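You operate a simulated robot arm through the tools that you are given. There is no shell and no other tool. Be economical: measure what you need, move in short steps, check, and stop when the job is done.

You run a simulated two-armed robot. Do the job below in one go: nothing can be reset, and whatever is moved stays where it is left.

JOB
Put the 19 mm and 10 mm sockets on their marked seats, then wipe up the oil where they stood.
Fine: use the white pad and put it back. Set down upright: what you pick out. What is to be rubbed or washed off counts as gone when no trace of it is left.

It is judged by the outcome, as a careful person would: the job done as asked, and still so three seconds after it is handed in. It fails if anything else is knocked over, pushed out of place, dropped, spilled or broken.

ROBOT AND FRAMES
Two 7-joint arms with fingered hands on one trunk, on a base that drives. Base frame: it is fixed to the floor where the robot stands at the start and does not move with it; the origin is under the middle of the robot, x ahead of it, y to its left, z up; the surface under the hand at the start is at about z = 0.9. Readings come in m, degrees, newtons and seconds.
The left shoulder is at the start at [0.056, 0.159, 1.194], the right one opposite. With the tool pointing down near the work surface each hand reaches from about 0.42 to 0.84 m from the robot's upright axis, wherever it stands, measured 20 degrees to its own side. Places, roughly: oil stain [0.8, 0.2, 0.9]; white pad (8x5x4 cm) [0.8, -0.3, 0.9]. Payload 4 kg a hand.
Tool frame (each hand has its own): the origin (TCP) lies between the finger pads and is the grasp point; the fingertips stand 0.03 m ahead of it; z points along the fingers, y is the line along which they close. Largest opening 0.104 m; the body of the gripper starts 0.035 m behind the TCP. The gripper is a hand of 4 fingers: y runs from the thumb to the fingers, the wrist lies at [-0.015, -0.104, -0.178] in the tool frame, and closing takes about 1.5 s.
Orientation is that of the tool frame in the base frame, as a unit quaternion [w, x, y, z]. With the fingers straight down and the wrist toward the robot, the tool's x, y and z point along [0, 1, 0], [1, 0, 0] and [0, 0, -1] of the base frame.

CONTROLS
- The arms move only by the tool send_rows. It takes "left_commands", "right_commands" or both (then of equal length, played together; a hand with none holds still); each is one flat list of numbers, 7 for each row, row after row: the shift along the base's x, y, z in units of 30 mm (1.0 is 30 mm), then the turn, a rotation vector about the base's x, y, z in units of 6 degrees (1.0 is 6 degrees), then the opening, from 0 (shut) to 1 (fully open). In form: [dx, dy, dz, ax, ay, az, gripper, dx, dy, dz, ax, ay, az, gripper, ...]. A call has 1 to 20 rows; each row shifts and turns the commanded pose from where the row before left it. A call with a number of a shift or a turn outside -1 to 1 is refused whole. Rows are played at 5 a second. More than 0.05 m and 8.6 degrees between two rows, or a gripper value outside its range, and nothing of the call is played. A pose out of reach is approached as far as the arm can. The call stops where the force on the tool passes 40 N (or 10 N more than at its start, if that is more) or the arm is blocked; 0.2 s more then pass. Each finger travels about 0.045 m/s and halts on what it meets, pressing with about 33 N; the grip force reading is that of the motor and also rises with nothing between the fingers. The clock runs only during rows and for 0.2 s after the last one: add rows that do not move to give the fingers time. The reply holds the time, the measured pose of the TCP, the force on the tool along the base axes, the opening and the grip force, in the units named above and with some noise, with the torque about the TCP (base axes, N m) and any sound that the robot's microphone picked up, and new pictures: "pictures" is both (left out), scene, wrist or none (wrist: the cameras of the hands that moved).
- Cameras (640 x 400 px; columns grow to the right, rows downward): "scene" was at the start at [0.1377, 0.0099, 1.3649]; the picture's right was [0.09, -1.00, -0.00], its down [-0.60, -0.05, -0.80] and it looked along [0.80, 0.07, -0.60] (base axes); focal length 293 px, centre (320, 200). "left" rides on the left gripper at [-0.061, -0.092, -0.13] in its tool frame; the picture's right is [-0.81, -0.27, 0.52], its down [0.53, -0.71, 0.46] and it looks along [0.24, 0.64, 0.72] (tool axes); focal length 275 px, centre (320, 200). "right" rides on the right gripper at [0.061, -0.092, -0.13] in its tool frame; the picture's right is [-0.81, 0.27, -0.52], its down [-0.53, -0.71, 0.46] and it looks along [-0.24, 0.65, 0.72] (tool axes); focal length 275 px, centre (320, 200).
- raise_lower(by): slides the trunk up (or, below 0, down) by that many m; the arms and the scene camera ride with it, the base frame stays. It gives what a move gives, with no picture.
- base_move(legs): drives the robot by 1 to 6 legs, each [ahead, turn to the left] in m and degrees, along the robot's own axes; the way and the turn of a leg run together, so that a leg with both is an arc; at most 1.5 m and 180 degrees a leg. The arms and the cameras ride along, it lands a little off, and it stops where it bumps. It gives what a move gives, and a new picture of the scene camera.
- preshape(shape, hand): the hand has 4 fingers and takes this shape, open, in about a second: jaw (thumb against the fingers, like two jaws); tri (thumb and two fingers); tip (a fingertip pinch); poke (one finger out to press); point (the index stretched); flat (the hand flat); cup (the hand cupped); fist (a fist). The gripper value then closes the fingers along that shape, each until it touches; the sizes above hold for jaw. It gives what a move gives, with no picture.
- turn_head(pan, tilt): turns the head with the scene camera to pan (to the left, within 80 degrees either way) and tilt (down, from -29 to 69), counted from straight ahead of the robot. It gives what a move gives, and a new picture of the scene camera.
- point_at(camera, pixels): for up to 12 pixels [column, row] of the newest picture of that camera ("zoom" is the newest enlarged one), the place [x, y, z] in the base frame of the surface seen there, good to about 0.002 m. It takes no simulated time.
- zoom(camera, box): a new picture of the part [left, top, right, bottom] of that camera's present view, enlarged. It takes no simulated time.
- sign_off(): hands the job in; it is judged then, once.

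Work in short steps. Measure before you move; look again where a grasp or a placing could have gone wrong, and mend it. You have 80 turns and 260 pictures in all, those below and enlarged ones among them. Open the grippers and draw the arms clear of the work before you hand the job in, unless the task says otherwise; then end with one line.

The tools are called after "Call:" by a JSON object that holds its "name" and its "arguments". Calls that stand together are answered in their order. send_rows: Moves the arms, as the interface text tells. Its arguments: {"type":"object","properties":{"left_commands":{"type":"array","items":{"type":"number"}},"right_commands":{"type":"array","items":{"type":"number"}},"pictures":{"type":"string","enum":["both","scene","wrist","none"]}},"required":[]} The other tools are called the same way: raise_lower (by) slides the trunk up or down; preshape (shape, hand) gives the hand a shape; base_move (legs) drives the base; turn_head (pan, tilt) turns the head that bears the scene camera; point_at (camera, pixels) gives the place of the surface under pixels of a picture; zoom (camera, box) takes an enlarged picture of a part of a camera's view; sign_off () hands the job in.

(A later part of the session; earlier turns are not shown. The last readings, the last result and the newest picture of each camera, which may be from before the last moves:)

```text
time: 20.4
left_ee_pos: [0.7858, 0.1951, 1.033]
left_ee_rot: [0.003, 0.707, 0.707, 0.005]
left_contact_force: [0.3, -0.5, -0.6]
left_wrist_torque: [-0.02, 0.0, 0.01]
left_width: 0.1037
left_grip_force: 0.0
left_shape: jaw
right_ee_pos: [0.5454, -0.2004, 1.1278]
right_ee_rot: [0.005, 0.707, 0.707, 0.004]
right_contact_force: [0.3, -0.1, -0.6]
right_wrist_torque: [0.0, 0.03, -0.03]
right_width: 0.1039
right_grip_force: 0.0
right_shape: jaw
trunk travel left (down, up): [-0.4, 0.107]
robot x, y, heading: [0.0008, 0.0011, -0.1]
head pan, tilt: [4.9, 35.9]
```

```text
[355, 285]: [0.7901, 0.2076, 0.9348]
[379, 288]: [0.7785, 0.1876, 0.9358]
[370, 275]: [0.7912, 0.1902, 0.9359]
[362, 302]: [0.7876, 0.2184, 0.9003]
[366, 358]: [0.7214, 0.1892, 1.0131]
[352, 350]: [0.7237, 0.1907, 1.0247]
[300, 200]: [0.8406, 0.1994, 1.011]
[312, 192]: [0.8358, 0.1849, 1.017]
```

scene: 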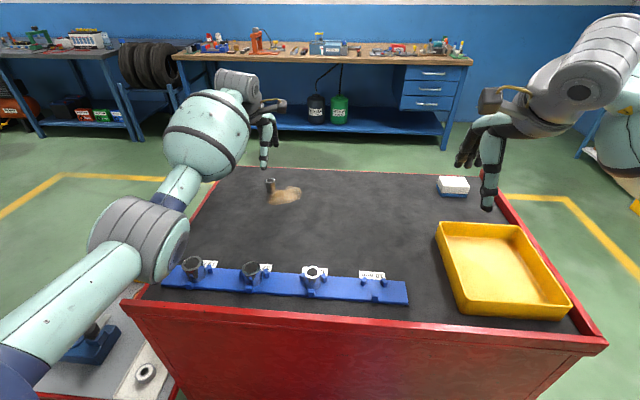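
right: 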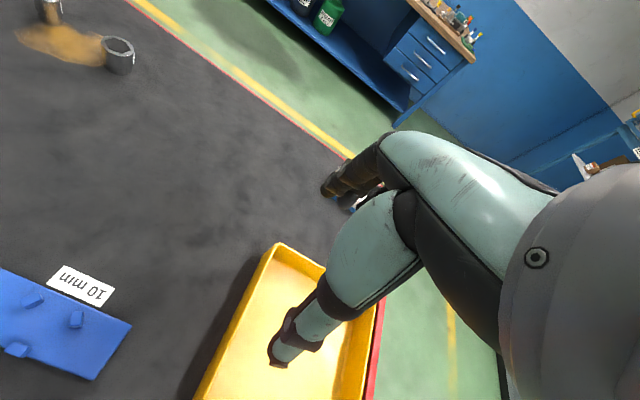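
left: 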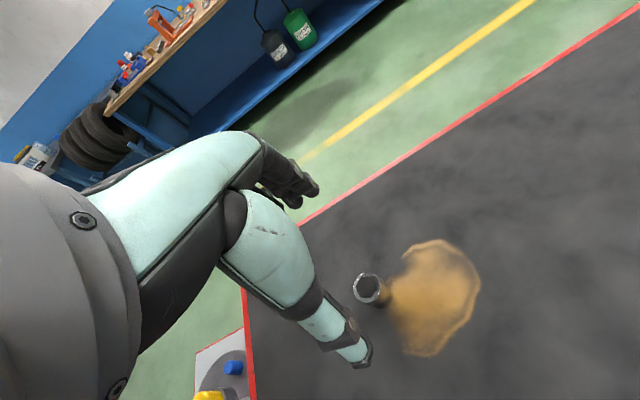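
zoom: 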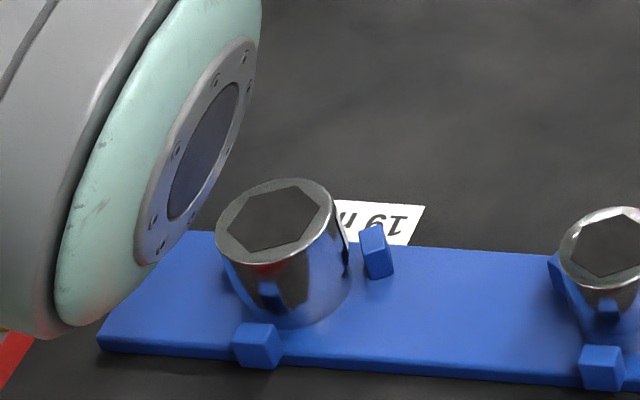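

Elbow is above 1.06, safe. Socket axis (0.785,0.198), TCP (0.786,0.195): I descend to z≈0.947 and close.

Call:
{"name": "send_rows", "arguments": {"left_commands": [0, 0, -0.57, 0, 0, 0, 1, 0, 0, -0.57, 0, 0, 0, 1, 0, 0, -0.57, 0, 0, 0, 1, 0, 0, -0.57, 0, 0, 0, 1, 0, 0, -0.57, 0, 0, 0, 1, 0, 0, 0, 0, 0, 0, 1, 0, 0, 0, 0, 0, 0, 0.6, 0, 0, 0, 0, 0, 0, 0.4, 0, 0, 0, 0, 0, 0, 0.2, 0, 0, 0, 0, 0, 0, 0.1, 0, 0, 0, 0, 0, 0, 0.05, 0, 0, 0, 0, 0, 0, 0, 0, 0, 0, 0, 0, 0, 0, 0, 0, 0, 0, 0, 0, 0]}}

Call:
{"name": "zoom", "arguments": {"camera": "scene", "box": [230, 140, 320, 215]}}

Call:
{"name": "zoom", "arguments": {"camera": "left", "box": [240, 150, 400, 330]}}

```text
time: 23.4
left_ee_pos: [0.789, 0.1942, 0.9467]
left_ee_rot: [0.003, 0.707, 0.707, 0.005]
left_contact_force: [0.3, -1.0, 0.2]
left_wrist_torque: [0.0, 0.04, 0.0]
left_width: 0.0162
left_grip_force: 33.5
left_shape: jaw
right_ee_pos: [0.5451, -0.2006, 1.1282]
right_ee_rot: [0.005, 0.707, 0.707, 0.004]
right_contact_force: [0.9, -0.3, 0.3]
right_wrist_torque: [0.02, 0.0, -0.01]
right_width: 0.1037
right_grip_force: 0.1
right_shape: jaw
trunk travel left (down, up): [-0.4, 0.107]
robot x, y, heading: [-0.0003, -0.0008, -0.1]
head pan, tilt: [4.9, 35.9]
```

scene: 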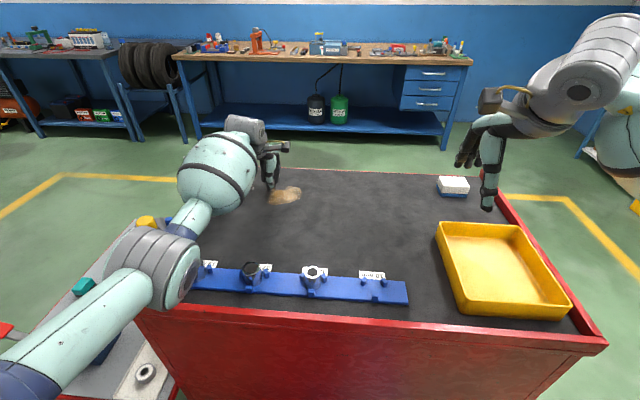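
left: 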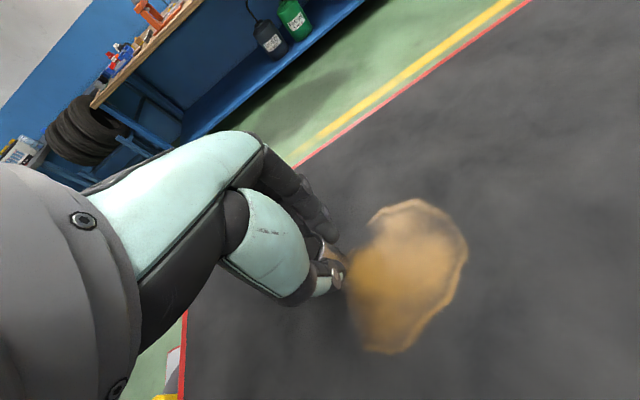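

```text
5.33 times, centred on (275, 178) of scene
```

zoom: 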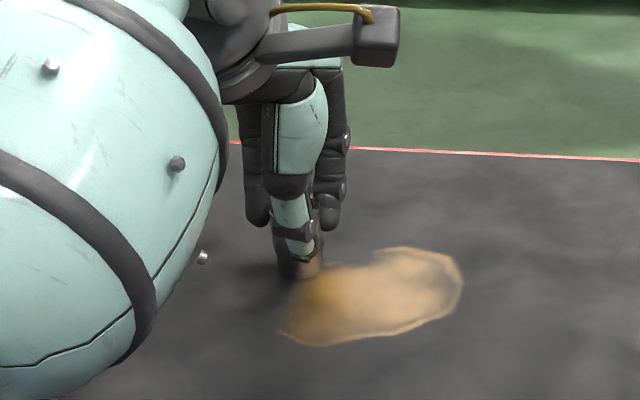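

```text
2.22 times, centred on (320, 240) of left
```

zoom: 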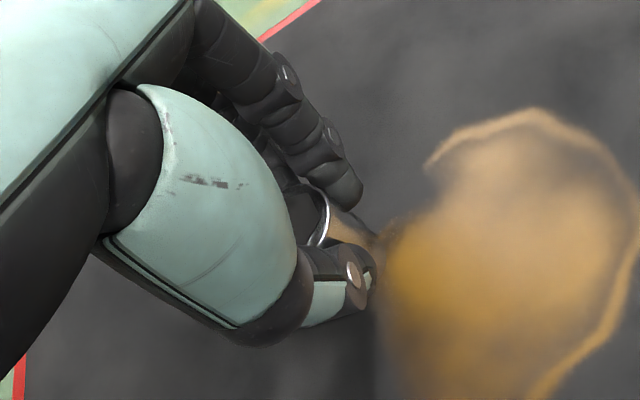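

The 10 mm is gripped. I lift 80 mm and check it.

Call:
{"name": "send_rows", "arguments": {"left_commands": [0, 0, 0.5, 0, 0, 0, 0, 0, 0, 0.8, 0, 0, 0, 0, 0, 0, 0.8, 0, 0, 0, 0, 0, 0, 0.6, 0, 0, 0, 0, 0, 0, 0, 0, 0, 0, 0]}}

Call:
{"name": "zoom", "arguments": {"camera": "scene", "box": [230, 120, 320, 215]}}

```text
time: 24.6
left_ee_pos: [0.7887, 0.1939, 1.0286]
left_ee_rot: [0.003, 0.707, 0.707, 0.005]
left_contact_force: [0.0, 0.1, -1.1]
left_wrist_torque: [-0.01, 0.01, -0.02]
left_width: 0.0166
left_grip_force: 33.6
left_shape: jaw
right_ee_pos: [0.5451, -0.1997, 1.1268]
right_ee_rot: [0.004, 0.707, 0.707, 0.004]
right_contact_force: [-0.7, -0.8, -0.2]
right_wrist_torque: [-0.01, 0.02, -0.01]
right_width: 0.1039
right_grip_force: 0.1
right_shape: jaw
trunk travel left (down, up): [-0.4, 0.107]
robot x, y, heading: [0.0029, 0.0028, -0.1]
head pan, tilt: [4.9, 35.9]
```

scene: 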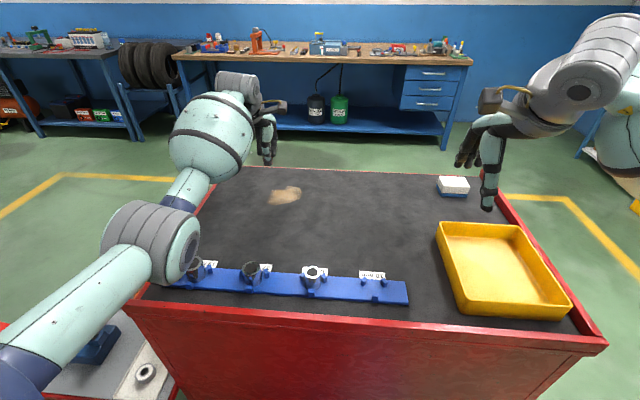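
left: 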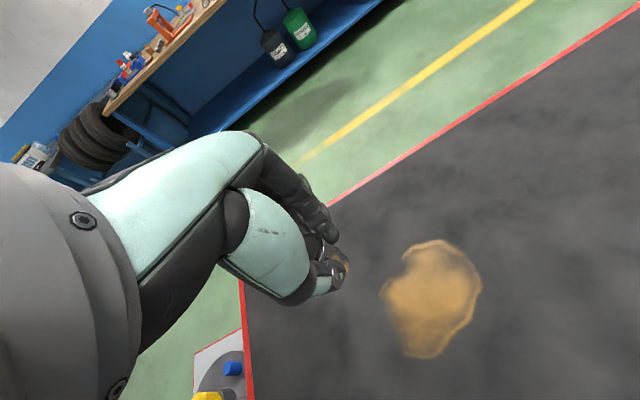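

```text
4.21 times, centred on (275, 168) of scene
```

zoom: 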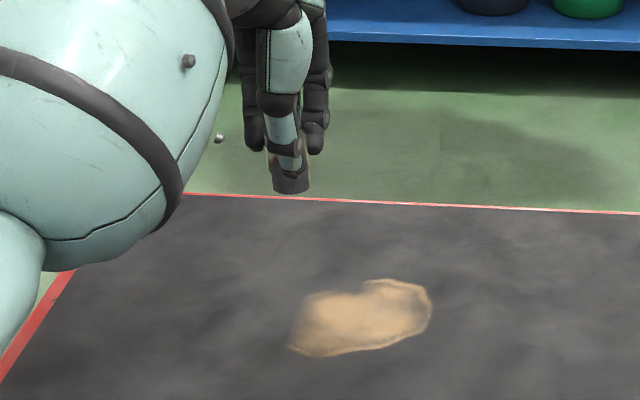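

Held upright. I carry it above the 10 mm seat (0.482,-0.060) while moving the right hand out of the way toward the pad.

Call:
{"name": "send_rows", "arguments": {"left_commands": [-0.731, -0.614, 0, 0, 0, 0, 0, -0.731, -0.614, 0, 0, 0, 0, 0, -0.731, -0.614, 0, 0, 0, 0, 0, -0.731, -0.614, 0, 0, 0, 0, 0, -0.731, -0.614, 0, 0, 0, 0, 0, -0.731, -0.614, 0, 0, 0, 0, 0, -0.731, -0.614, 0, 0, 0, 0, 0, -0.731, -0.614, 0, 0, 0, 0, 0, -0.731, -0.614, 0, 0, 0, 0, 0, -0.731, -0.614, 0, 0, 0, 0, 0, -0.731, -0.614, 0, 0, 0, 0, 0, -0.731, -0.614, 0, 0, 0, 0, 0, -0.731, -0.614, 0, 0, 0, 0, 0, -0.731, -0.614, 0, 0, 0, 0, 0, 0, 0, 0, 0, 0, 0, 0, 0, 0, 0, 0, 0, 0, 0], "right_commands": [0.476, -0.214, 0, 0, 0, 0, 1, 0.476, -0.214, 0, 0, 0, 0, 1, 0.476, -0.214, 0, 0, 0, 0, 1, 0.476, -0.214, 0, 0, 0, 0, 1, 0.476, -0.214, 0, 0, 0, 0, 1, 0.476, -0.214, 0, 0, 0, 0, 1, 0.476, -0.214, 0, 0, 0, 0, 1, 0.476, -0.214, 0, 0, 0, 0, 1, 0.476, -0.214, 0, 0, 0, 0, 1, 0.476, -0.214, 0, 0, 0, 0, 1, 0.476, -0.214, 0, 0, 0, 0, 1, 0.476, -0.214, 0, 0, 0, 0, 1, 0.476, -0.214, 0, 0, 0, 0, 1, 0.476, -0.214, 0, 0, 0, 0, 1, 0, 0, 0, 0, 0, 0, 1, 0, 0, 0, 0, 0, 0, 1]}}

Call:
{"name": "zoom", "arguments": {"camera": "scene", "box": [320, 200, 440, 310]}}

Call:
{"name": "zoom", "arguments": {"camera": "left", "box": [240, 150, 480, 390]}}

```text
time: 28.0
left_ee_pos: [0.4821, -0.0625, 1.0212]
left_ee_rot: [0.005, 0.707, 0.707, 0.006]
left_contact_force: [0.6, 0.0, 0.1]
left_wrist_torque: [0.02, -0.02, -0.01]
left_width: 0.0163
left_grip_force: 33.1
left_shape: jaw
left hand out of reach, approached as far as the arm can: row 14
right_ee_pos: [0.7444, -0.2887, 1.1295]
right_ee_rot: [0.005, 0.707, 0.707, 0.004]
right_contact_force: [0.6, -0.5, -0.2]
right_wrist_torque: [0.0, 0.01, -0.02]
right_width: 0.1038
right_grip_force: 0.1
right_shape: jaw
trunk travel left (down, up): [-0.4, 0.107]
robot x, y, heading: [0.0011, -0.0012, -0.2]
head pan, tilt: [4.9, 35.9]
```

scene: 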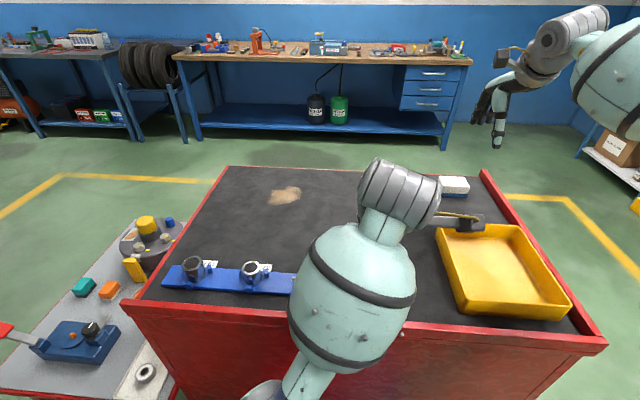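
right: 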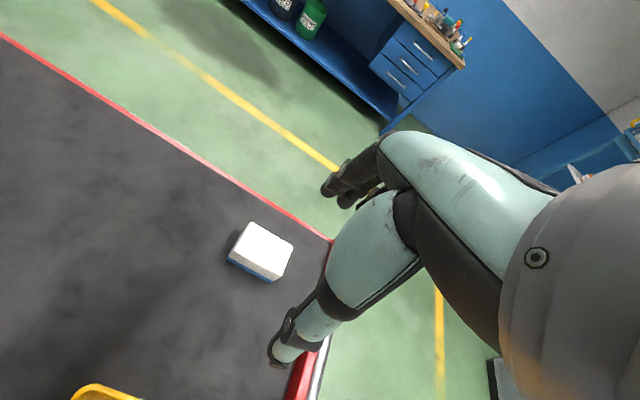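
left: 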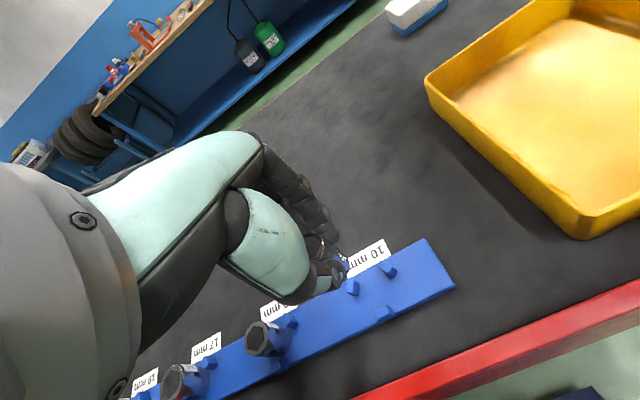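

```text
3.64 times, centred on (380, 255) of scene
```

zoom: 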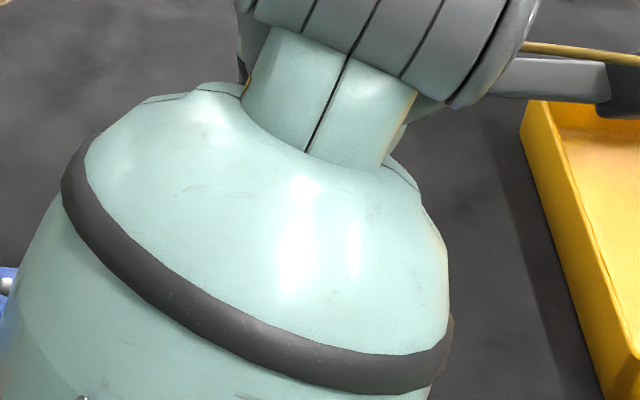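

```text
1.67 times, centred on (360, 270) of left
```

zoom: 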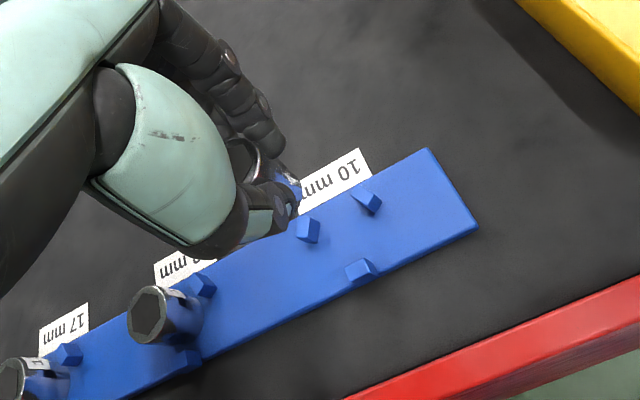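

The left arm is at its reach limit and occludes the view. I raise the trunk 50 mm for clearance and turn the base 20° to the right, so the seat falls on the left arm's own side.

Call:
{"name": "raise_lower", "arguments": {"by": 0.05}}

Call:
{"name": "base_move", "arguments": {"legs": [[0, -20]]}}

```text
time: 28.9
left_ee_pos: [0.482, -0.0615, 1.0719]
left_ee_rot: [0.005, 0.707, 0.707, 0.004]
left_contact_force: [0.8, 0.3, -0.8]
left_wrist_torque: [0.02, 0.0, 0.0]
left_width: 0.0163
left_grip_force: 32.9
left_shape: jaw
right_ee_pos: [0.7458, -0.2899, 1.1777]
right_ee_rot: [0.004, 0.707, 0.707, 0.003]
right_contact_force: [0.1, -0.3, -0.6]
right_wrist_torque: [-0.01, 0.01, -0.03]
right_width: 0.1041
right_grip_force: 0.0
right_shape: jaw
trunk travel left (down, up): [-0.45, 0.057]
robot x, y, heading: [-0.0014, 0.0002, 0.0]
head pan, tilt: [4.9, 35.9]
```

```text
time: 30.6
left_ee_pos: [0.4318, -0.2234, 1.0722]
left_ee_rot: [0.005, 0.819, 0.574, 0.004]
left_contact_force: [0.5, 0.2, -1.5]
left_wrist_torque: [0.0, 0.01, 0.02]
left_width: 0.0163
left_grip_force: 33.1
left_shape: jaw
right_ee_pos: [0.6017, -0.5261, 1.1787]
right_ee_rot: [0.005, 0.82, 0.573, 0.003]
right_contact_force: [0.3, 0.6, -0.4]
right_wrist_torque: [-0.04, 0.0, 0.01]
right_width: 0.1037
right_grip_force: 0.1
right_shape: jaw
trunk travel left (down, up): [-0.45, 0.057]
robot x, y, heading: [-0.0011, 0.0043, -19.9]
head pan, tilt: [4.9, 35.9]
```

scene: 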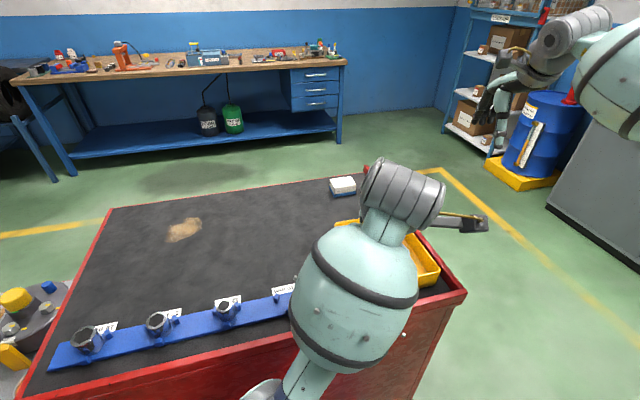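

I bring the hand back over the seat: +50 mm x, +160 mm y.

Call:
{"name": "send_rows", "arguments": {"left_commands": [0.28, 0.88, 0, 0, 0, 0, 0, 0.28, 0.88, 0, 0, 0, 0, 0, 0.28, 0.88, 0, 0, 0, 0, 0, 0.28, 0.88, 0, 0, 0, 0, 0, 0.28, 0.88, 0, 0, 0, 0, 0, 0.28, 0.88, 0, 0, 0, 0, 0, 0, 0, -0.5, 0, 0, 0, 0, 0, 0, -0.5, 0, 0, 0, 0, 0, 0, -0.5, 0, 0, 0, 0, 0, 0, 0, 0, 0, 0, 0]}}

Call:
{"name": "zoom", "arguments": {"camera": "left", "box": [270, 190, 420, 340]}}

Call:
{"name": "zoom", "arguments": {"camera": "scene", "box": [230, 220, 330, 320]}}

```text
time: 32.8
left_ee_pos: [0.4768, -0.0618, 1.022]
left_ee_rot: [0.012, 0.819, 0.574, 0.006]
left_contact_force: [1.3, 1.0, -0.2]
left_wrist_torque: [-0.01, 0.0, -0.02]
left_width: 0.0161
left_grip_force: 33.5
left_shape: jaw
left hand out of reach, approached as far as the arm can: row 1, 6
right_ee_pos: [0.5876, -0.5226, 1.1896]
right_ee_rot: [0.01, 0.819, 0.573, 0.006]
right_contact_force: [-0.1, -0.3, -0.4]
right_wrist_torque: [0.02, 0.0, 0.03]
right_width: 0.1039
right_grip_force: 0.1
right_shape: jaw
trunk travel left (down, up): [-0.45, 0.057]
robot x, y, heading: [0.0019, 0.0023, -19.7]
head pan, tilt: [4.9, 35.9]
```

scene: 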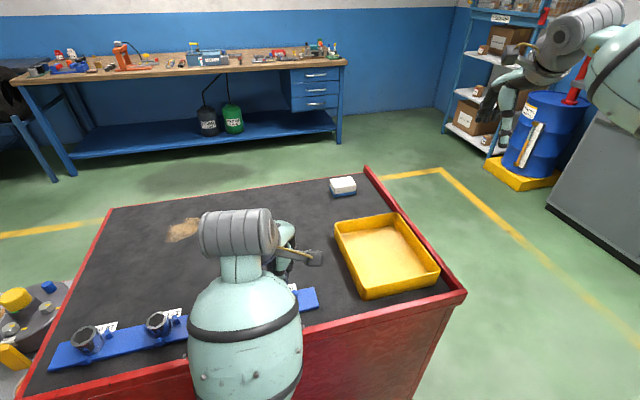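
left: 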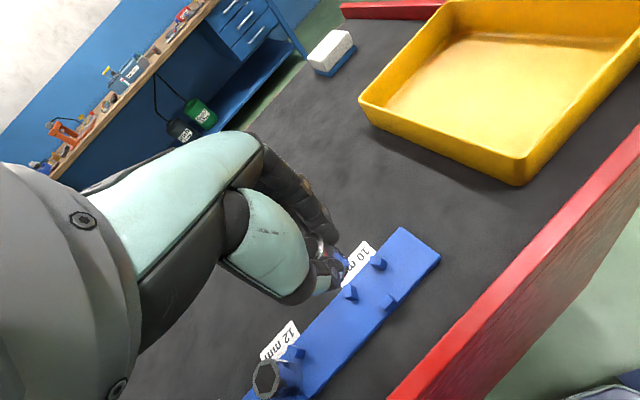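

```text
2.67 times, centred on (345, 265) of left
```

zoom: 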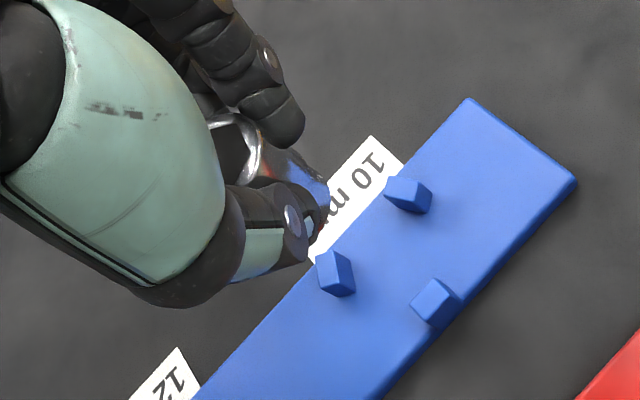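

```text
4.00 times, centred on (280, 270) of scene
```

zoom: 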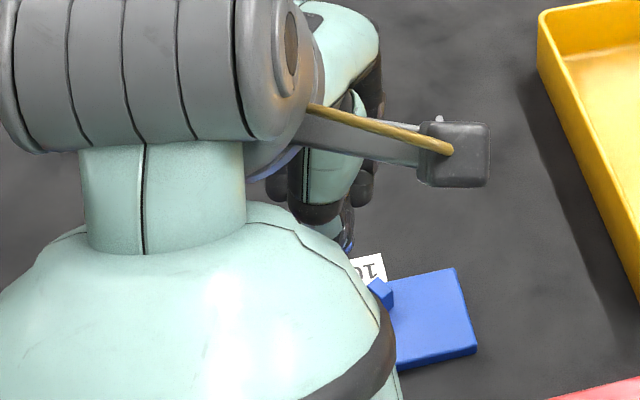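

The hand is too near the trunk for comfort. I back the base 0.12 m so the arm stretches naturally and the camera sees the seat better.

Call:
{"name": "base_move", "arguments": {"legs": [[-0.12, 0]]}}

```text
time: 34.0
left_ee_pos: [0.3626, -0.0222, 1.0232]
left_ee_rot: [0.012, 0.82, 0.573, 0.007]
left_contact_force: [-0.6, 0.3, -0.9]
left_wrist_torque: [0.02, 0.01, 0.04]
left_width: 0.0161
left_grip_force: 32.6
left_shape: jaw
right_ee_pos: [0.4747, -0.4821, 1.1886]
right_ee_rot: [0.009, 0.819, 0.573, 0.006]
right_contact_force: [0.1, -0.3, -0.1]
right_wrist_torque: [0.01, -0.03, 0.03]
right_width: 0.104
right_grip_force: 0.0
right_shape: jaw
trunk travel left (down, up): [-0.45, 0.057]
robot x, y, heading: [-0.1118, 0.046, -20.1]
head pan, tilt: [4.9, 35.9]
```

scene: 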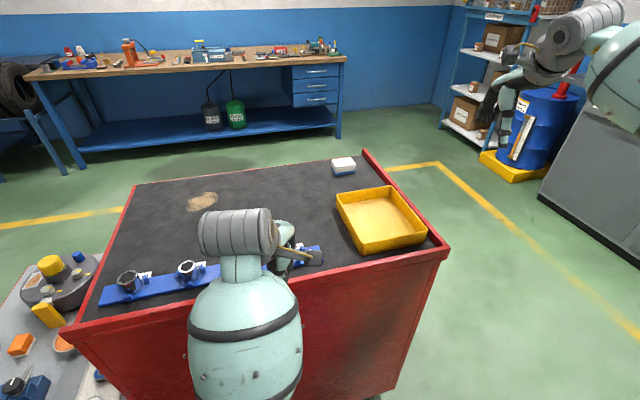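

Now I move the hand forward over the seat.

Call:
{"name": "send_rows", "arguments": {"left_commands": [0.675, -0.233, 0, 0, 0, 0, 0, 0.675, -0.233, 0, 0, 0, 0, 0, 0.675, -0.233, 0, 0, 0, 0, 0, 0.675, -0.233, 0, 0, 0, 0, 0, 0.675, -0.233, 0, 0, 0, 0, 0, 0.675, -0.233, 0, 0, 0, 0, 0, 0, 0, 0, 0, 0, 0, 0, 0, 0, 0, 0, 0, 0, 0]}}

Call:
{"name": "zoom", "arguments": {"camera": "scene", "box": [230, 200, 330, 290]}}

Call:
{"name": "zoom", "arguments": {"camera": "left", "box": [270, 190, 420, 340]}}

```text
time: 35.8
left_ee_pos: [0.4733, -0.0597, 1.0278]
left_ee_rot: [0.016, 0.819, 0.573, 0.01]
left_contact_force: [0.2, -0.4, -1.2]
left_wrist_torque: [-0.02, 0.04, -0.01]
left_width: 0.0158
left_grip_force: 32.7
left_shape: jaw
right_ee_pos: [0.462, -0.4779, 1.1986]
right_ee_rot: [0.015, 0.819, 0.573, 0.008]
right_contact_force: [0.5, -0.1, -0.7]
right_wrist_torque: [-0.01, -0.01, -0.01]
right_width: 0.1043
right_grip_force: 0.1
right_shape: jaw
trunk travel left (down, up): [-0.45, 0.057]
robot x, y, heading: [-0.1144, 0.0502, -20.3]
head pan, tilt: [4.9, 35.9]
```

scene: 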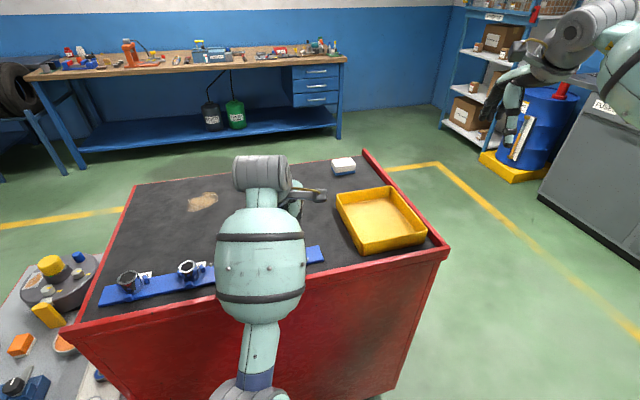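
left: 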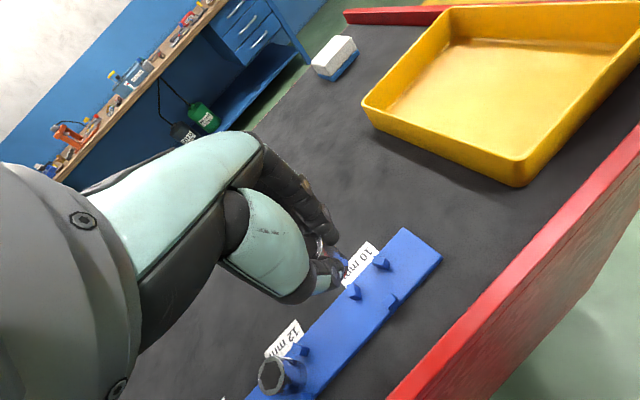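

```text
4.44 times, centred on (280, 245) of scene
```

zoom: 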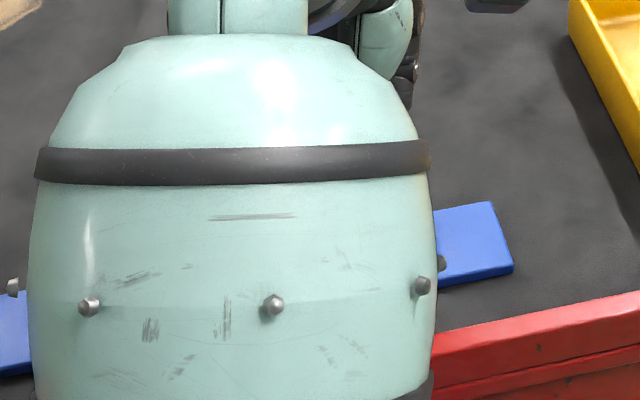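

```text
2.67 times, centred on (345, 265) of left
```

zoom: 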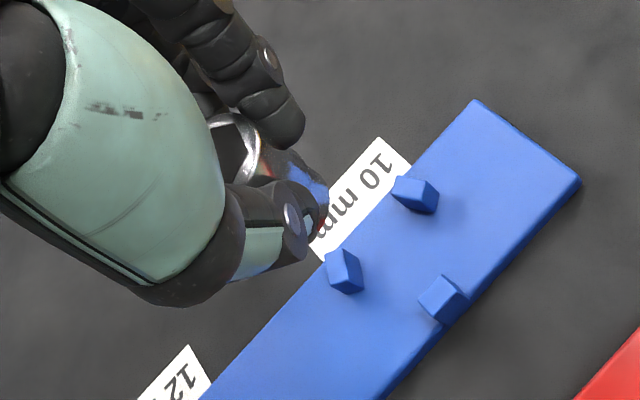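

The scene view is blocked by the forearm, so I measure with the left camera: the held rim at (235-262, 115-180) of the enlarged view, and the prong tops.

Call:
{"name": "point_at", "arguments": {"camera": "zoom", "pixels": [[240, 117], [254, 130], [258, 150], [253, 170], [222, 118], [290, 165], [318, 195], [300, 175], [409, 183], [342, 256], [437, 290], [275, 165]]}}

Call:
{"name": "zoom", "arguments": {"camera": "left", "box": [310, 215, 360, 265]}}

```text
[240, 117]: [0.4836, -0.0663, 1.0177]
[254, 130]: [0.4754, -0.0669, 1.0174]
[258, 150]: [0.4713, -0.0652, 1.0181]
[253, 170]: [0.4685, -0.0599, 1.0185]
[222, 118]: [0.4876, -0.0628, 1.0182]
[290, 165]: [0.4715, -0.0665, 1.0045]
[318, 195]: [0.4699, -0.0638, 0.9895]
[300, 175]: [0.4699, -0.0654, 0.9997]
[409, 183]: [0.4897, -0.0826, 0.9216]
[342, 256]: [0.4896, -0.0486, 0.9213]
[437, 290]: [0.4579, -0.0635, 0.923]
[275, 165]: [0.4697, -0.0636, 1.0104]
```

```text
8.00 times, centred on (335, 240) of left
```

zoom: 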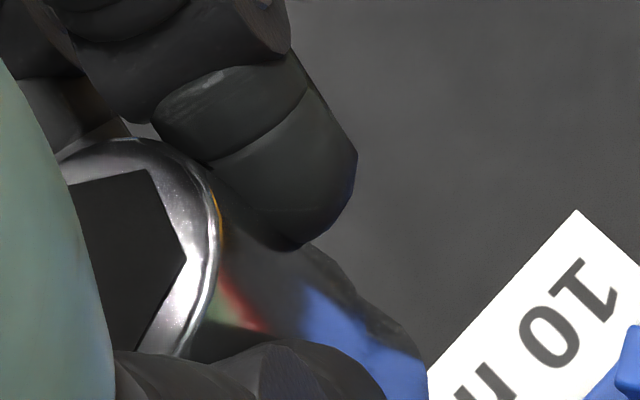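

Left-camera prong mean is (0.479,-0.065), i.e. biased ~5 mm from the scene's; I'll use relative measures. I take rim points from this tighter view.

Call:
{"name": "point_at", "arguments": {"camera": "zoom", "pixels": [[75, 158], [120, 145], [160, 150], [190, 172], [207, 205], [213, 245], [207, 285], [195, 320], [178, 352], [235, 270], [300, 320], [390, 350]]}}

```text
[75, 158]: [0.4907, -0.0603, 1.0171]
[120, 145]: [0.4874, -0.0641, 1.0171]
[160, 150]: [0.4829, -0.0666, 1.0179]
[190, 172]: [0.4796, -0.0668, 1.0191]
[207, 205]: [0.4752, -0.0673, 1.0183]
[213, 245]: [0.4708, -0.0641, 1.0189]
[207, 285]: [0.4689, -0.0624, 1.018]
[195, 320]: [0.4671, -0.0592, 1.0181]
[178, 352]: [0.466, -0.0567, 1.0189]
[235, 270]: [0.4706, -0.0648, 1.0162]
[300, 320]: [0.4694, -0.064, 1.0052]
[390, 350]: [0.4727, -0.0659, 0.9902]
```

Held socket axis ≈(0.4785,-0.0555) against prong mean (0.479,-0.065) in the same camera. I shift (+2,−7.5 mm), undo the ~2° tilt, and descend 45 mm, then remeasure.

Call:
{"name": "send_rows", "arguments": {"left_commands": [0.07, -0.25, 0, 0.14, 0.33, 0, 0, 0, 0, -0.4, 0, 0, 0, 0, 0, 0, -0.4, 0, 0, 0, 0, 0, 0, -0.4, 0, 0, 0, 0, 0, 0, -0.3, 0, 0, 0, 0, 0, 0, 0, 0, 0, 0, 0, 0, 0, 0, 0, 0, 0, 0]}}

Call:
{"name": "zoom", "arguments": {"camera": "left", "box": [300, 210, 400, 310]}}

```text
time: 37.4
left_ee_pos: [0.4751, -0.0668, 0.9822]
left_ee_rot: [0.001, 0.82, 0.573, 0.001]
left_contact_force: [-1.0, -0.5, -1.3]
left_wrist_torque: [0.04, -0.01, -0.01]
left_width: 0.016
left_grip_force: 33.2
left_shape: jaw
right_ee_pos: [0.4598, -0.4768, 1.1979]
right_ee_rot: [0.015, 0.82, 0.572, 0.009]
right_contact_force: [0.9, 0.3, 0.8]
right_wrist_torque: [-0.01, -0.01, 0.0]
right_width: 0.1039
right_grip_force: 0.0
right_shape: jaw
trunk travel left (down, up): [-0.45, 0.057]
robot x, y, heading: [-0.1103, 0.0467, -20.1]
head pan, tilt: [4.9, 35.9]
```

scene: 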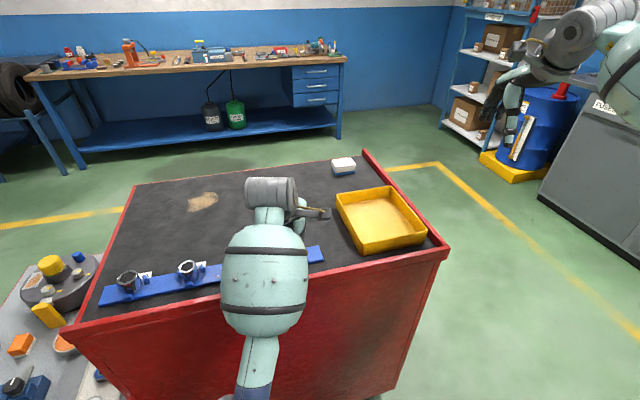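
left: 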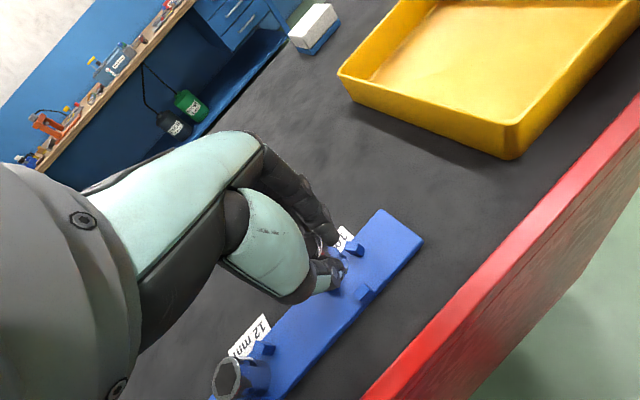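

```text
4.00 times, centred on (350, 260) of left
```

zoom: 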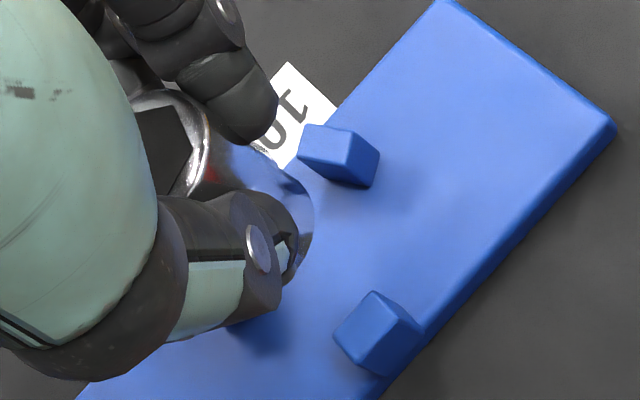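

I measure rim, the two visible prong tops, and the plate's far corner in this view.

Call:
{"name": "point_at", "arguments": {"camera": "zoom", "pixels": [[150, 93], [175, 95], [195, 110], [205, 130], [206, 150], [200, 170], [192, 186], [310, 215], [305, 245], [325, 138], [370, 312], [608, 118]]}}

```text
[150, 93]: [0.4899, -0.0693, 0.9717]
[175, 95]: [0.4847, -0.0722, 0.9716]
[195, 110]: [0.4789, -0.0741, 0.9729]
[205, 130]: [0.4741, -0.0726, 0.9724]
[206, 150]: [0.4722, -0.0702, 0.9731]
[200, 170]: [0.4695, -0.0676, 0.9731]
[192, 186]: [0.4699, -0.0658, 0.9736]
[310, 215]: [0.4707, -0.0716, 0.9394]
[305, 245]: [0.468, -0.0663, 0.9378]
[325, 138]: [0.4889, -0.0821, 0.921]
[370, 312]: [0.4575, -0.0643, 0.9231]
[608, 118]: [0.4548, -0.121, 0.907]
```

Socket axis ≈(0.4795,-0.0625), seat in the same camera ≈(0.4786,-0.0642). I nudge (−0.7,−1.6 mm) and lower 26 mm gently.

Call:
{"name": "send_rows", "arguments": {"left_commands": [-0.023, -0.055, 0, 0, 0, 0, 0, 0, 0, -0.2, 0, 0, 0, 0, 0, 0, -0.2, 0, 0, 0, 0, 0, 0, -0.2, 0, 0, 0, 0, 0, 0, -0.15, 0, 0, 0, 0, 0, 0, -0.12, 0, 0, 0, 0, 0, 0, 0, 0, 0, 0, 0], "pictures": "wrist"}}

Call:
{"name": "zoom", "arguments": {"camera": "left", "box": [300, 210, 400, 310]}}

```text
time: 39.0
left_ee_pos: [0.475, -0.069, 0.9567]
left_ee_rot: [0.0, 0.82, 0.573, 0.001]
left_contact_force: [0.7, 0.4, -1.4]
left_wrist_torque: [-0.03, 0.01, -0.02]
left_width: 0.0161
left_grip_force: 32.8
left_shape: jaw
right_ee_pos: [0.4607, -0.4763, 1.1978]
right_ee_rot: [0.015, 0.82, 0.572, 0.008]
right_contact_force: [-0.1, -0.4, 0.9]
right_wrist_torque: [0.03, 0.01, 0.0]
right_width: 0.1041
right_grip_force: 0.0
right_shape: jaw
trunk travel left (down, up): [-0.45, 0.057]
robot x, y, heading: [-0.1079, 0.0461, -20.0]
head pan, tilt: [4.9, 35.9]
```

left: 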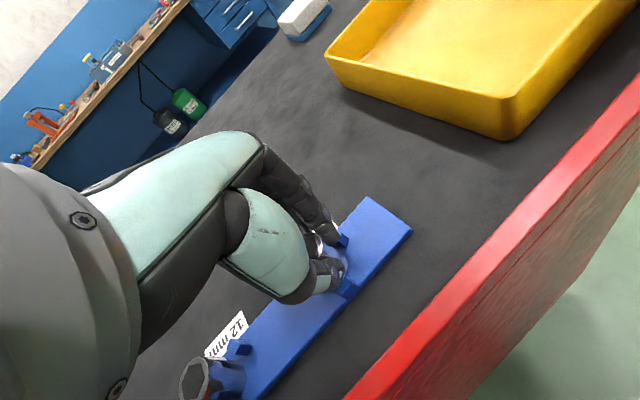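

```text
4.00 times, centred on (350, 260) of left
```

zoom: 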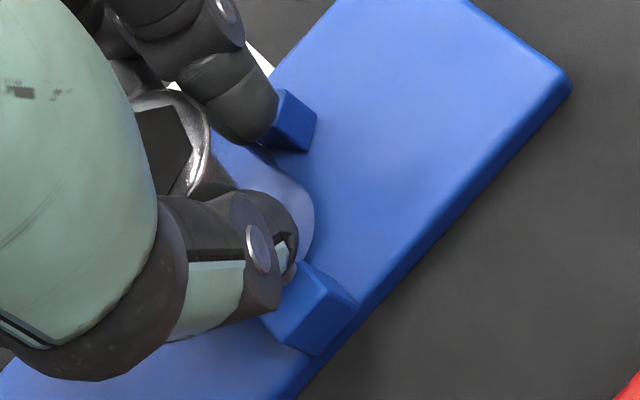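

No contact force yet, socket is between the prongs. I lower 3 mm more and read the force.

Call:
{"name": "send_rows", "arguments": {"left_commands": [0, 0, -0.05, 0, 0, 0, 0, 0, 0, -0.05, 0, 0, 0, 0, 0, 0, 0, 0, 0, 0, 0], "pictures": "wrist"}}

Call:
{"name": "zoom", "arguments": {"camera": "left", "box": [300, 210, 400, 310]}}

Call:
{"name": "point_at", "arguments": {"camera": "zoom", "pixels": [[175, 98], [205, 140], [192, 190], [310, 215], [290, 100], [330, 290], [450, 100]]}}

```text
time: 39.8
left_ee_pos: [0.4735, -0.0677, 0.9556]
left_ee_rot: [0.002, 0.82, 0.573, 0.001]
left_contact_force: [0.0, -0.1, 3.9]
left_wrist_torque: [0.01, -0.05, 0.03]
left_width: 0.0163
left_grip_force: 32.7
left_shape: jaw
right_ee_pos: [0.4608, -0.4766, 1.199]
right_ee_rot: [0.016, 0.82, 0.572, 0.009]
right_contact_force: [0.3, 0.1, 0.5]
right_wrist_torque: [-0.03, -0.01, 0.0]
right_width: 0.104
right_grip_force: 0.0
right_shape: jaw
trunk travel left (down, up): [-0.45, 0.057]
robot x, y, heading: [-0.1128, 0.0451, -20.0]
head pan, tilt: [4.9, 35.9]
```

left: 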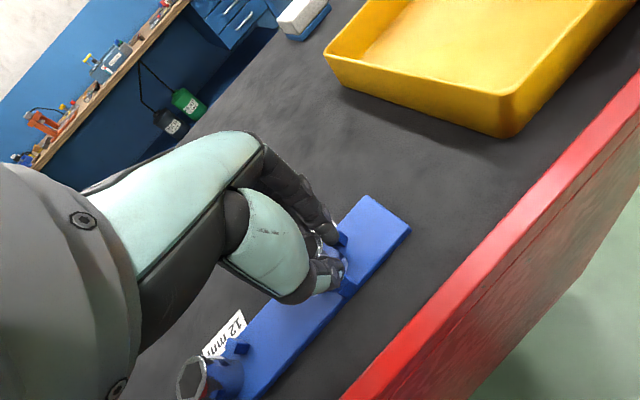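

```text
4.00 times, centred on (350, 260) of left
```

zoom: 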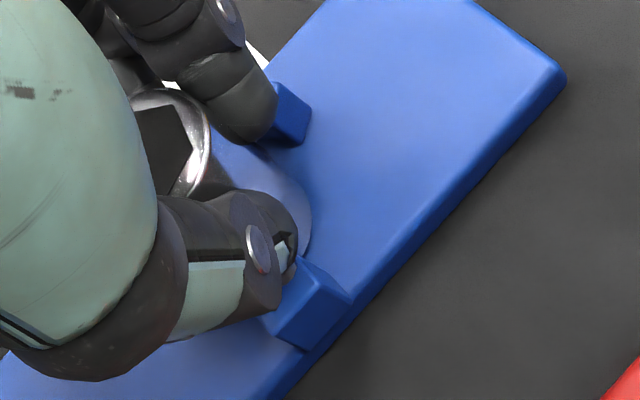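

```text
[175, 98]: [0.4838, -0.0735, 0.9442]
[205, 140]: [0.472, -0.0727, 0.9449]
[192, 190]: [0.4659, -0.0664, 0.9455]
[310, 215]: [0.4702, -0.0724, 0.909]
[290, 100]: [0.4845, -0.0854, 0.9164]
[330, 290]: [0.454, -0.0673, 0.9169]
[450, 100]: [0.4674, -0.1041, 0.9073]
```

Contact 4 N, rim at 0.9445: it is seated. I open a little, then rise straight up while opening further.

Call:
{"name": "send_rows", "arguments": {"left_commands": [0, 0, 0, 0, 0, 0, 0.2, 0, 0, 0, 0, 0, 0, 0.25, 0, 0, 0.05, 0, 0, 0, 0.35, 0, 0, 0.2, 0, 0, 0, 0.5, 0, 0, 0.4, 0, 0, 0, 0.6, 0, 0, 0.8, 0, 0, 0, 0.6, 0, 0, 0.9, 0, 0, 0, 0.6, 0, 0, 0.9, 0, 0, 0, 0.6, 0, 0, 0, 0, 0, 0, 0.6], "pictures": "wrist"}}

Call:
{"name": "zoom", "arguments": {"camera": "left", "box": [270, 210, 430, 370]}}

```text
time: 41.8
left_ee_pos: [0.4739, -0.0663, 1.0509]
left_ee_rot: [0.0, 0.82, 0.572, 0.0]
left_contact_force: [-1.1, 0.1, 0.2]
left_wrist_torque: [-0.02, 0.02, -0.01]
left_width: 0.0621
left_grip_force: 0.0
left_shape: jaw
right_ee_pos: [0.4611, -0.4777, 1.1988]
right_ee_rot: [0.016, 0.82, 0.573, 0.01]
right_contact_force: [-0.6, -0.2, 0.1]
right_wrist_torque: [-0.01, -0.03, -0.02]
right_width: 0.1041
right_grip_force: 0.1
right_shape: jaw
trunk travel left (down, up): [-0.45, 0.057]
robot x, y, heading: [-0.1116, 0.0459, -20.0]
head pan, tilt: [4.9, 35.9]
```

left: 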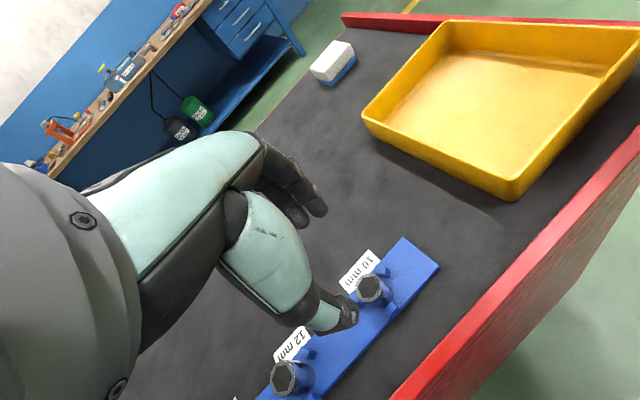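

```text
2.50 times, centred on (350, 290) of left
```

zoom: 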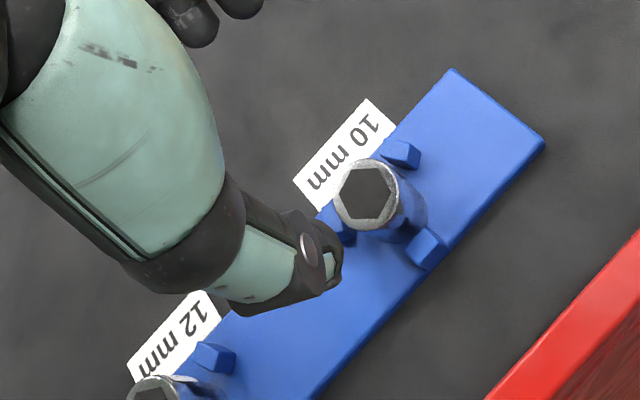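

The 10 mm stands upright in its seat. I raise and draw back the left hand to the left, ready for the pad work.

Call:
{"name": "send_rows", "arguments": {"left_commands": [0, 0, 0.9, 0, 0, 0, 0.6, 0, 0, 0.9, 0, 0, 0, 0.6, 0, 0, 0.9, 0, 0, 0, 0.8, 0.2, 0.9, 0, 0, 0, 0, 1, 0.2, 0.9, 0, 0, 0, 0, 1, 0.2, 0.9, 0, 0, 0, 0, 1, 0.2, 0.9, 0, 0, 0, 0, 1, 0.2, 0.9, 0, 0, 0, 0, 1, 0.2, 0.9, 0, 0, 0, 0, 1], "pictures": "none"}}

Call:
{"name": "base_move", "arguments": {"legs": [[0, 20], [0.17, 0]]}}

```text
time: 43.8
left_ee_pos: [0.5091, 0.0959, 1.132]
left_ee_rot: [0.0, 0.82, 0.572, 0.001]
left_contact_force: [-0.4, -0.5, -0.7]
left_wrist_torque: [0.0, 0.01, 0.01]
left_width: 0.1035
left_grip_force: 0.0
left_shape: jaw
right_ee_pos: [0.4603, -0.4771, 1.1987]
right_ee_rot: [0.016, 0.82, 0.573, 0.009]
right_contact_force: [-0.2, -0.3, -0.7]
right_wrist_torque: [0.03, -0.01, 0.02]
right_width: 0.1042
right_grip_force: 0.1
right_shape: jaw
trunk travel left (down, up): [-0.45, 0.057]
robot x, y, heading: [-0.113, 0.0441, -20.1]
head pan, tilt: [4.9, 35.9]
```

```text
time: 46.6
left_ee_pos: [0.6234, 0.3073, 1.1329]
left_ee_rot: [0.001, 0.707, 0.707, 0.001]
left_contact_force: [-0.8, 0.9, 0.6]
left_wrist_torque: [0.0, 0.01, -0.01]
left_width: 0.1038
left_grip_force: 0.0
left_shape: jaw
right_ee_pos: [0.7747, -0.2464, 1.1999]
right_ee_rot: [0.013, 0.706, 0.708, 0.012]
right_contact_force: [0.4, 0.2, 0.5]
right_wrist_torque: [-0.01, -0.04, -0.02]
right_width: 0.1042
right_grip_force: 0.0
right_shape: jaw
trunk travel left (down, up): [-0.45, 0.057]
robot x, y, heading: [0.058, 0.0458, -0.3]
head pan, tilt: [4.9, 35.9]
```

scene: 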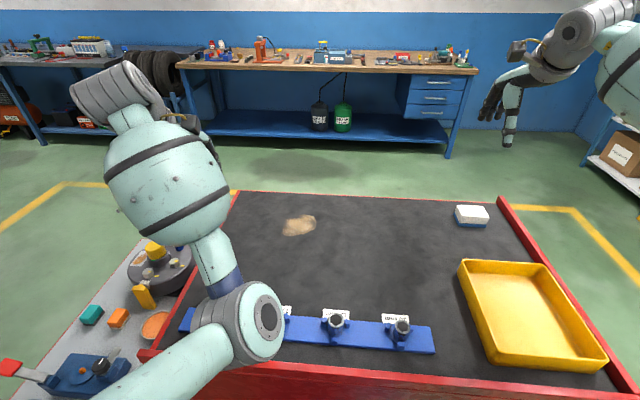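

Good stance: both sockets look fine and the pad is at (471,216). I zoom on the pad and the oil for exact places.

Call:
{"name": "zoom", "arguments": {"camera": "scene", "box": [445, 195, 501, 235]}}

Call:
{"name": "point_at", "arguments": {"camera": "zoom", "pixels": [[125, 120], [470, 115], [500, 215], [145, 260], [120, 230], [145, 350], [475, 360], [480, 270], [300, 200], [180, 300], [140, 370], [480, 385]]}}

Call:
{"name": "zoom", "arguments": {"camera": "scene", "box": [268, 200, 332, 250]}}

```text
10.00 times, centred on (473, 215) of scene
```

zoom: 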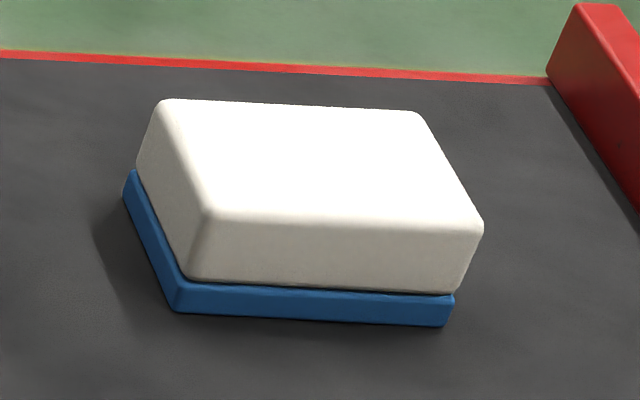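

```text
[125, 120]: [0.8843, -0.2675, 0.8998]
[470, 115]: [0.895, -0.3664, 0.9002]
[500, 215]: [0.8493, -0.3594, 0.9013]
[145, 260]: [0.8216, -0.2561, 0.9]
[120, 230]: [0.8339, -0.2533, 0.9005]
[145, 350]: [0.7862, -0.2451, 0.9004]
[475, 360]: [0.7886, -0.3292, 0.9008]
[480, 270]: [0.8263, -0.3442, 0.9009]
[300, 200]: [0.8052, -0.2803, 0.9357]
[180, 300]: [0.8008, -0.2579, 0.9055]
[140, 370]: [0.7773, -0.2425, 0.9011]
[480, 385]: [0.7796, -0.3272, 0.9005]
```

```text
8.00 times, centred on (300, 225) of scene
```

zoom: 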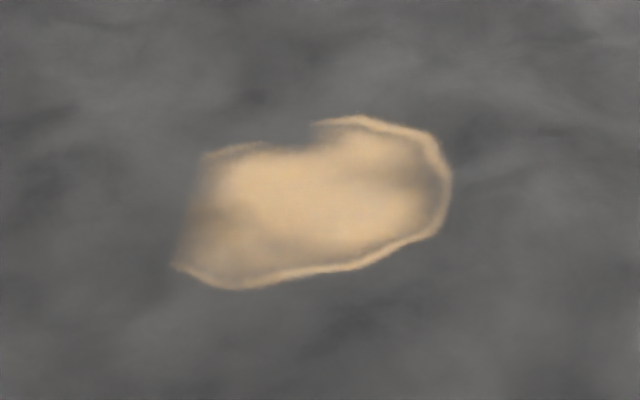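

I take the pad's corner places from scene pixels (top corners near (457,205.3), (482.5,206.2), (489,217.5), (461.5,217)) and the base corners; and the oil's outline.

Call:
{"name": "point_at", "arguments": {"camera": "scene", "pixels": [[457.5, 206], [482, 206.8], [488, 216.8], [462, 216.5], [472, 211], [458.7, 225.8], [485.3, 227.1], [453.8, 214], [473, 224], [473, 225.8], [486, 225]]}}

Call:
{"name": "point_at", "arguments": {"camera": "zoom", "pixels": [[175, 268], [240, 290], [440, 230], [450, 180], [370, 117], [205, 155], [320, 200], [190, 200], [320, 275]]}}

Call:
{"name": "zoom", "arguments": {"camera": "scene", "box": [320, 300, 440, 360]}}

```text
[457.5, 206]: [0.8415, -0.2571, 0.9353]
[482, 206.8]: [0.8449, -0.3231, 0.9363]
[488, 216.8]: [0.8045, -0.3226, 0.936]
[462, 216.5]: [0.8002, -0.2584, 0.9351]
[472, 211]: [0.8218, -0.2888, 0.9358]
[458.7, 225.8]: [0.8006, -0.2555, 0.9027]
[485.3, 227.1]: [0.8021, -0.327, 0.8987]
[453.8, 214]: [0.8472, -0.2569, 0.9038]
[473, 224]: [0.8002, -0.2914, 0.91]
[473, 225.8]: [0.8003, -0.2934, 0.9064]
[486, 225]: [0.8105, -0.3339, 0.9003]
```

```text
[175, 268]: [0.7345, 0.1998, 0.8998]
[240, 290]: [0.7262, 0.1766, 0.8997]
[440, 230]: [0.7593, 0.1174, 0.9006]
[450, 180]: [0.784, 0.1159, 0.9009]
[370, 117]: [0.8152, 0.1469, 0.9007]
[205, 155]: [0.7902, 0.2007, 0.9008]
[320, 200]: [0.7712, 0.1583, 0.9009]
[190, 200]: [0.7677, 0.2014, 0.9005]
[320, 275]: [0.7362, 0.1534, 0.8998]
```

```text
5.33 times, centred on (380, 330) of scene
```

zoom: 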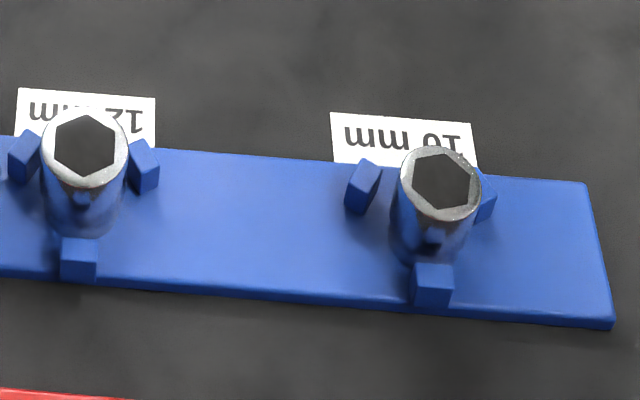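

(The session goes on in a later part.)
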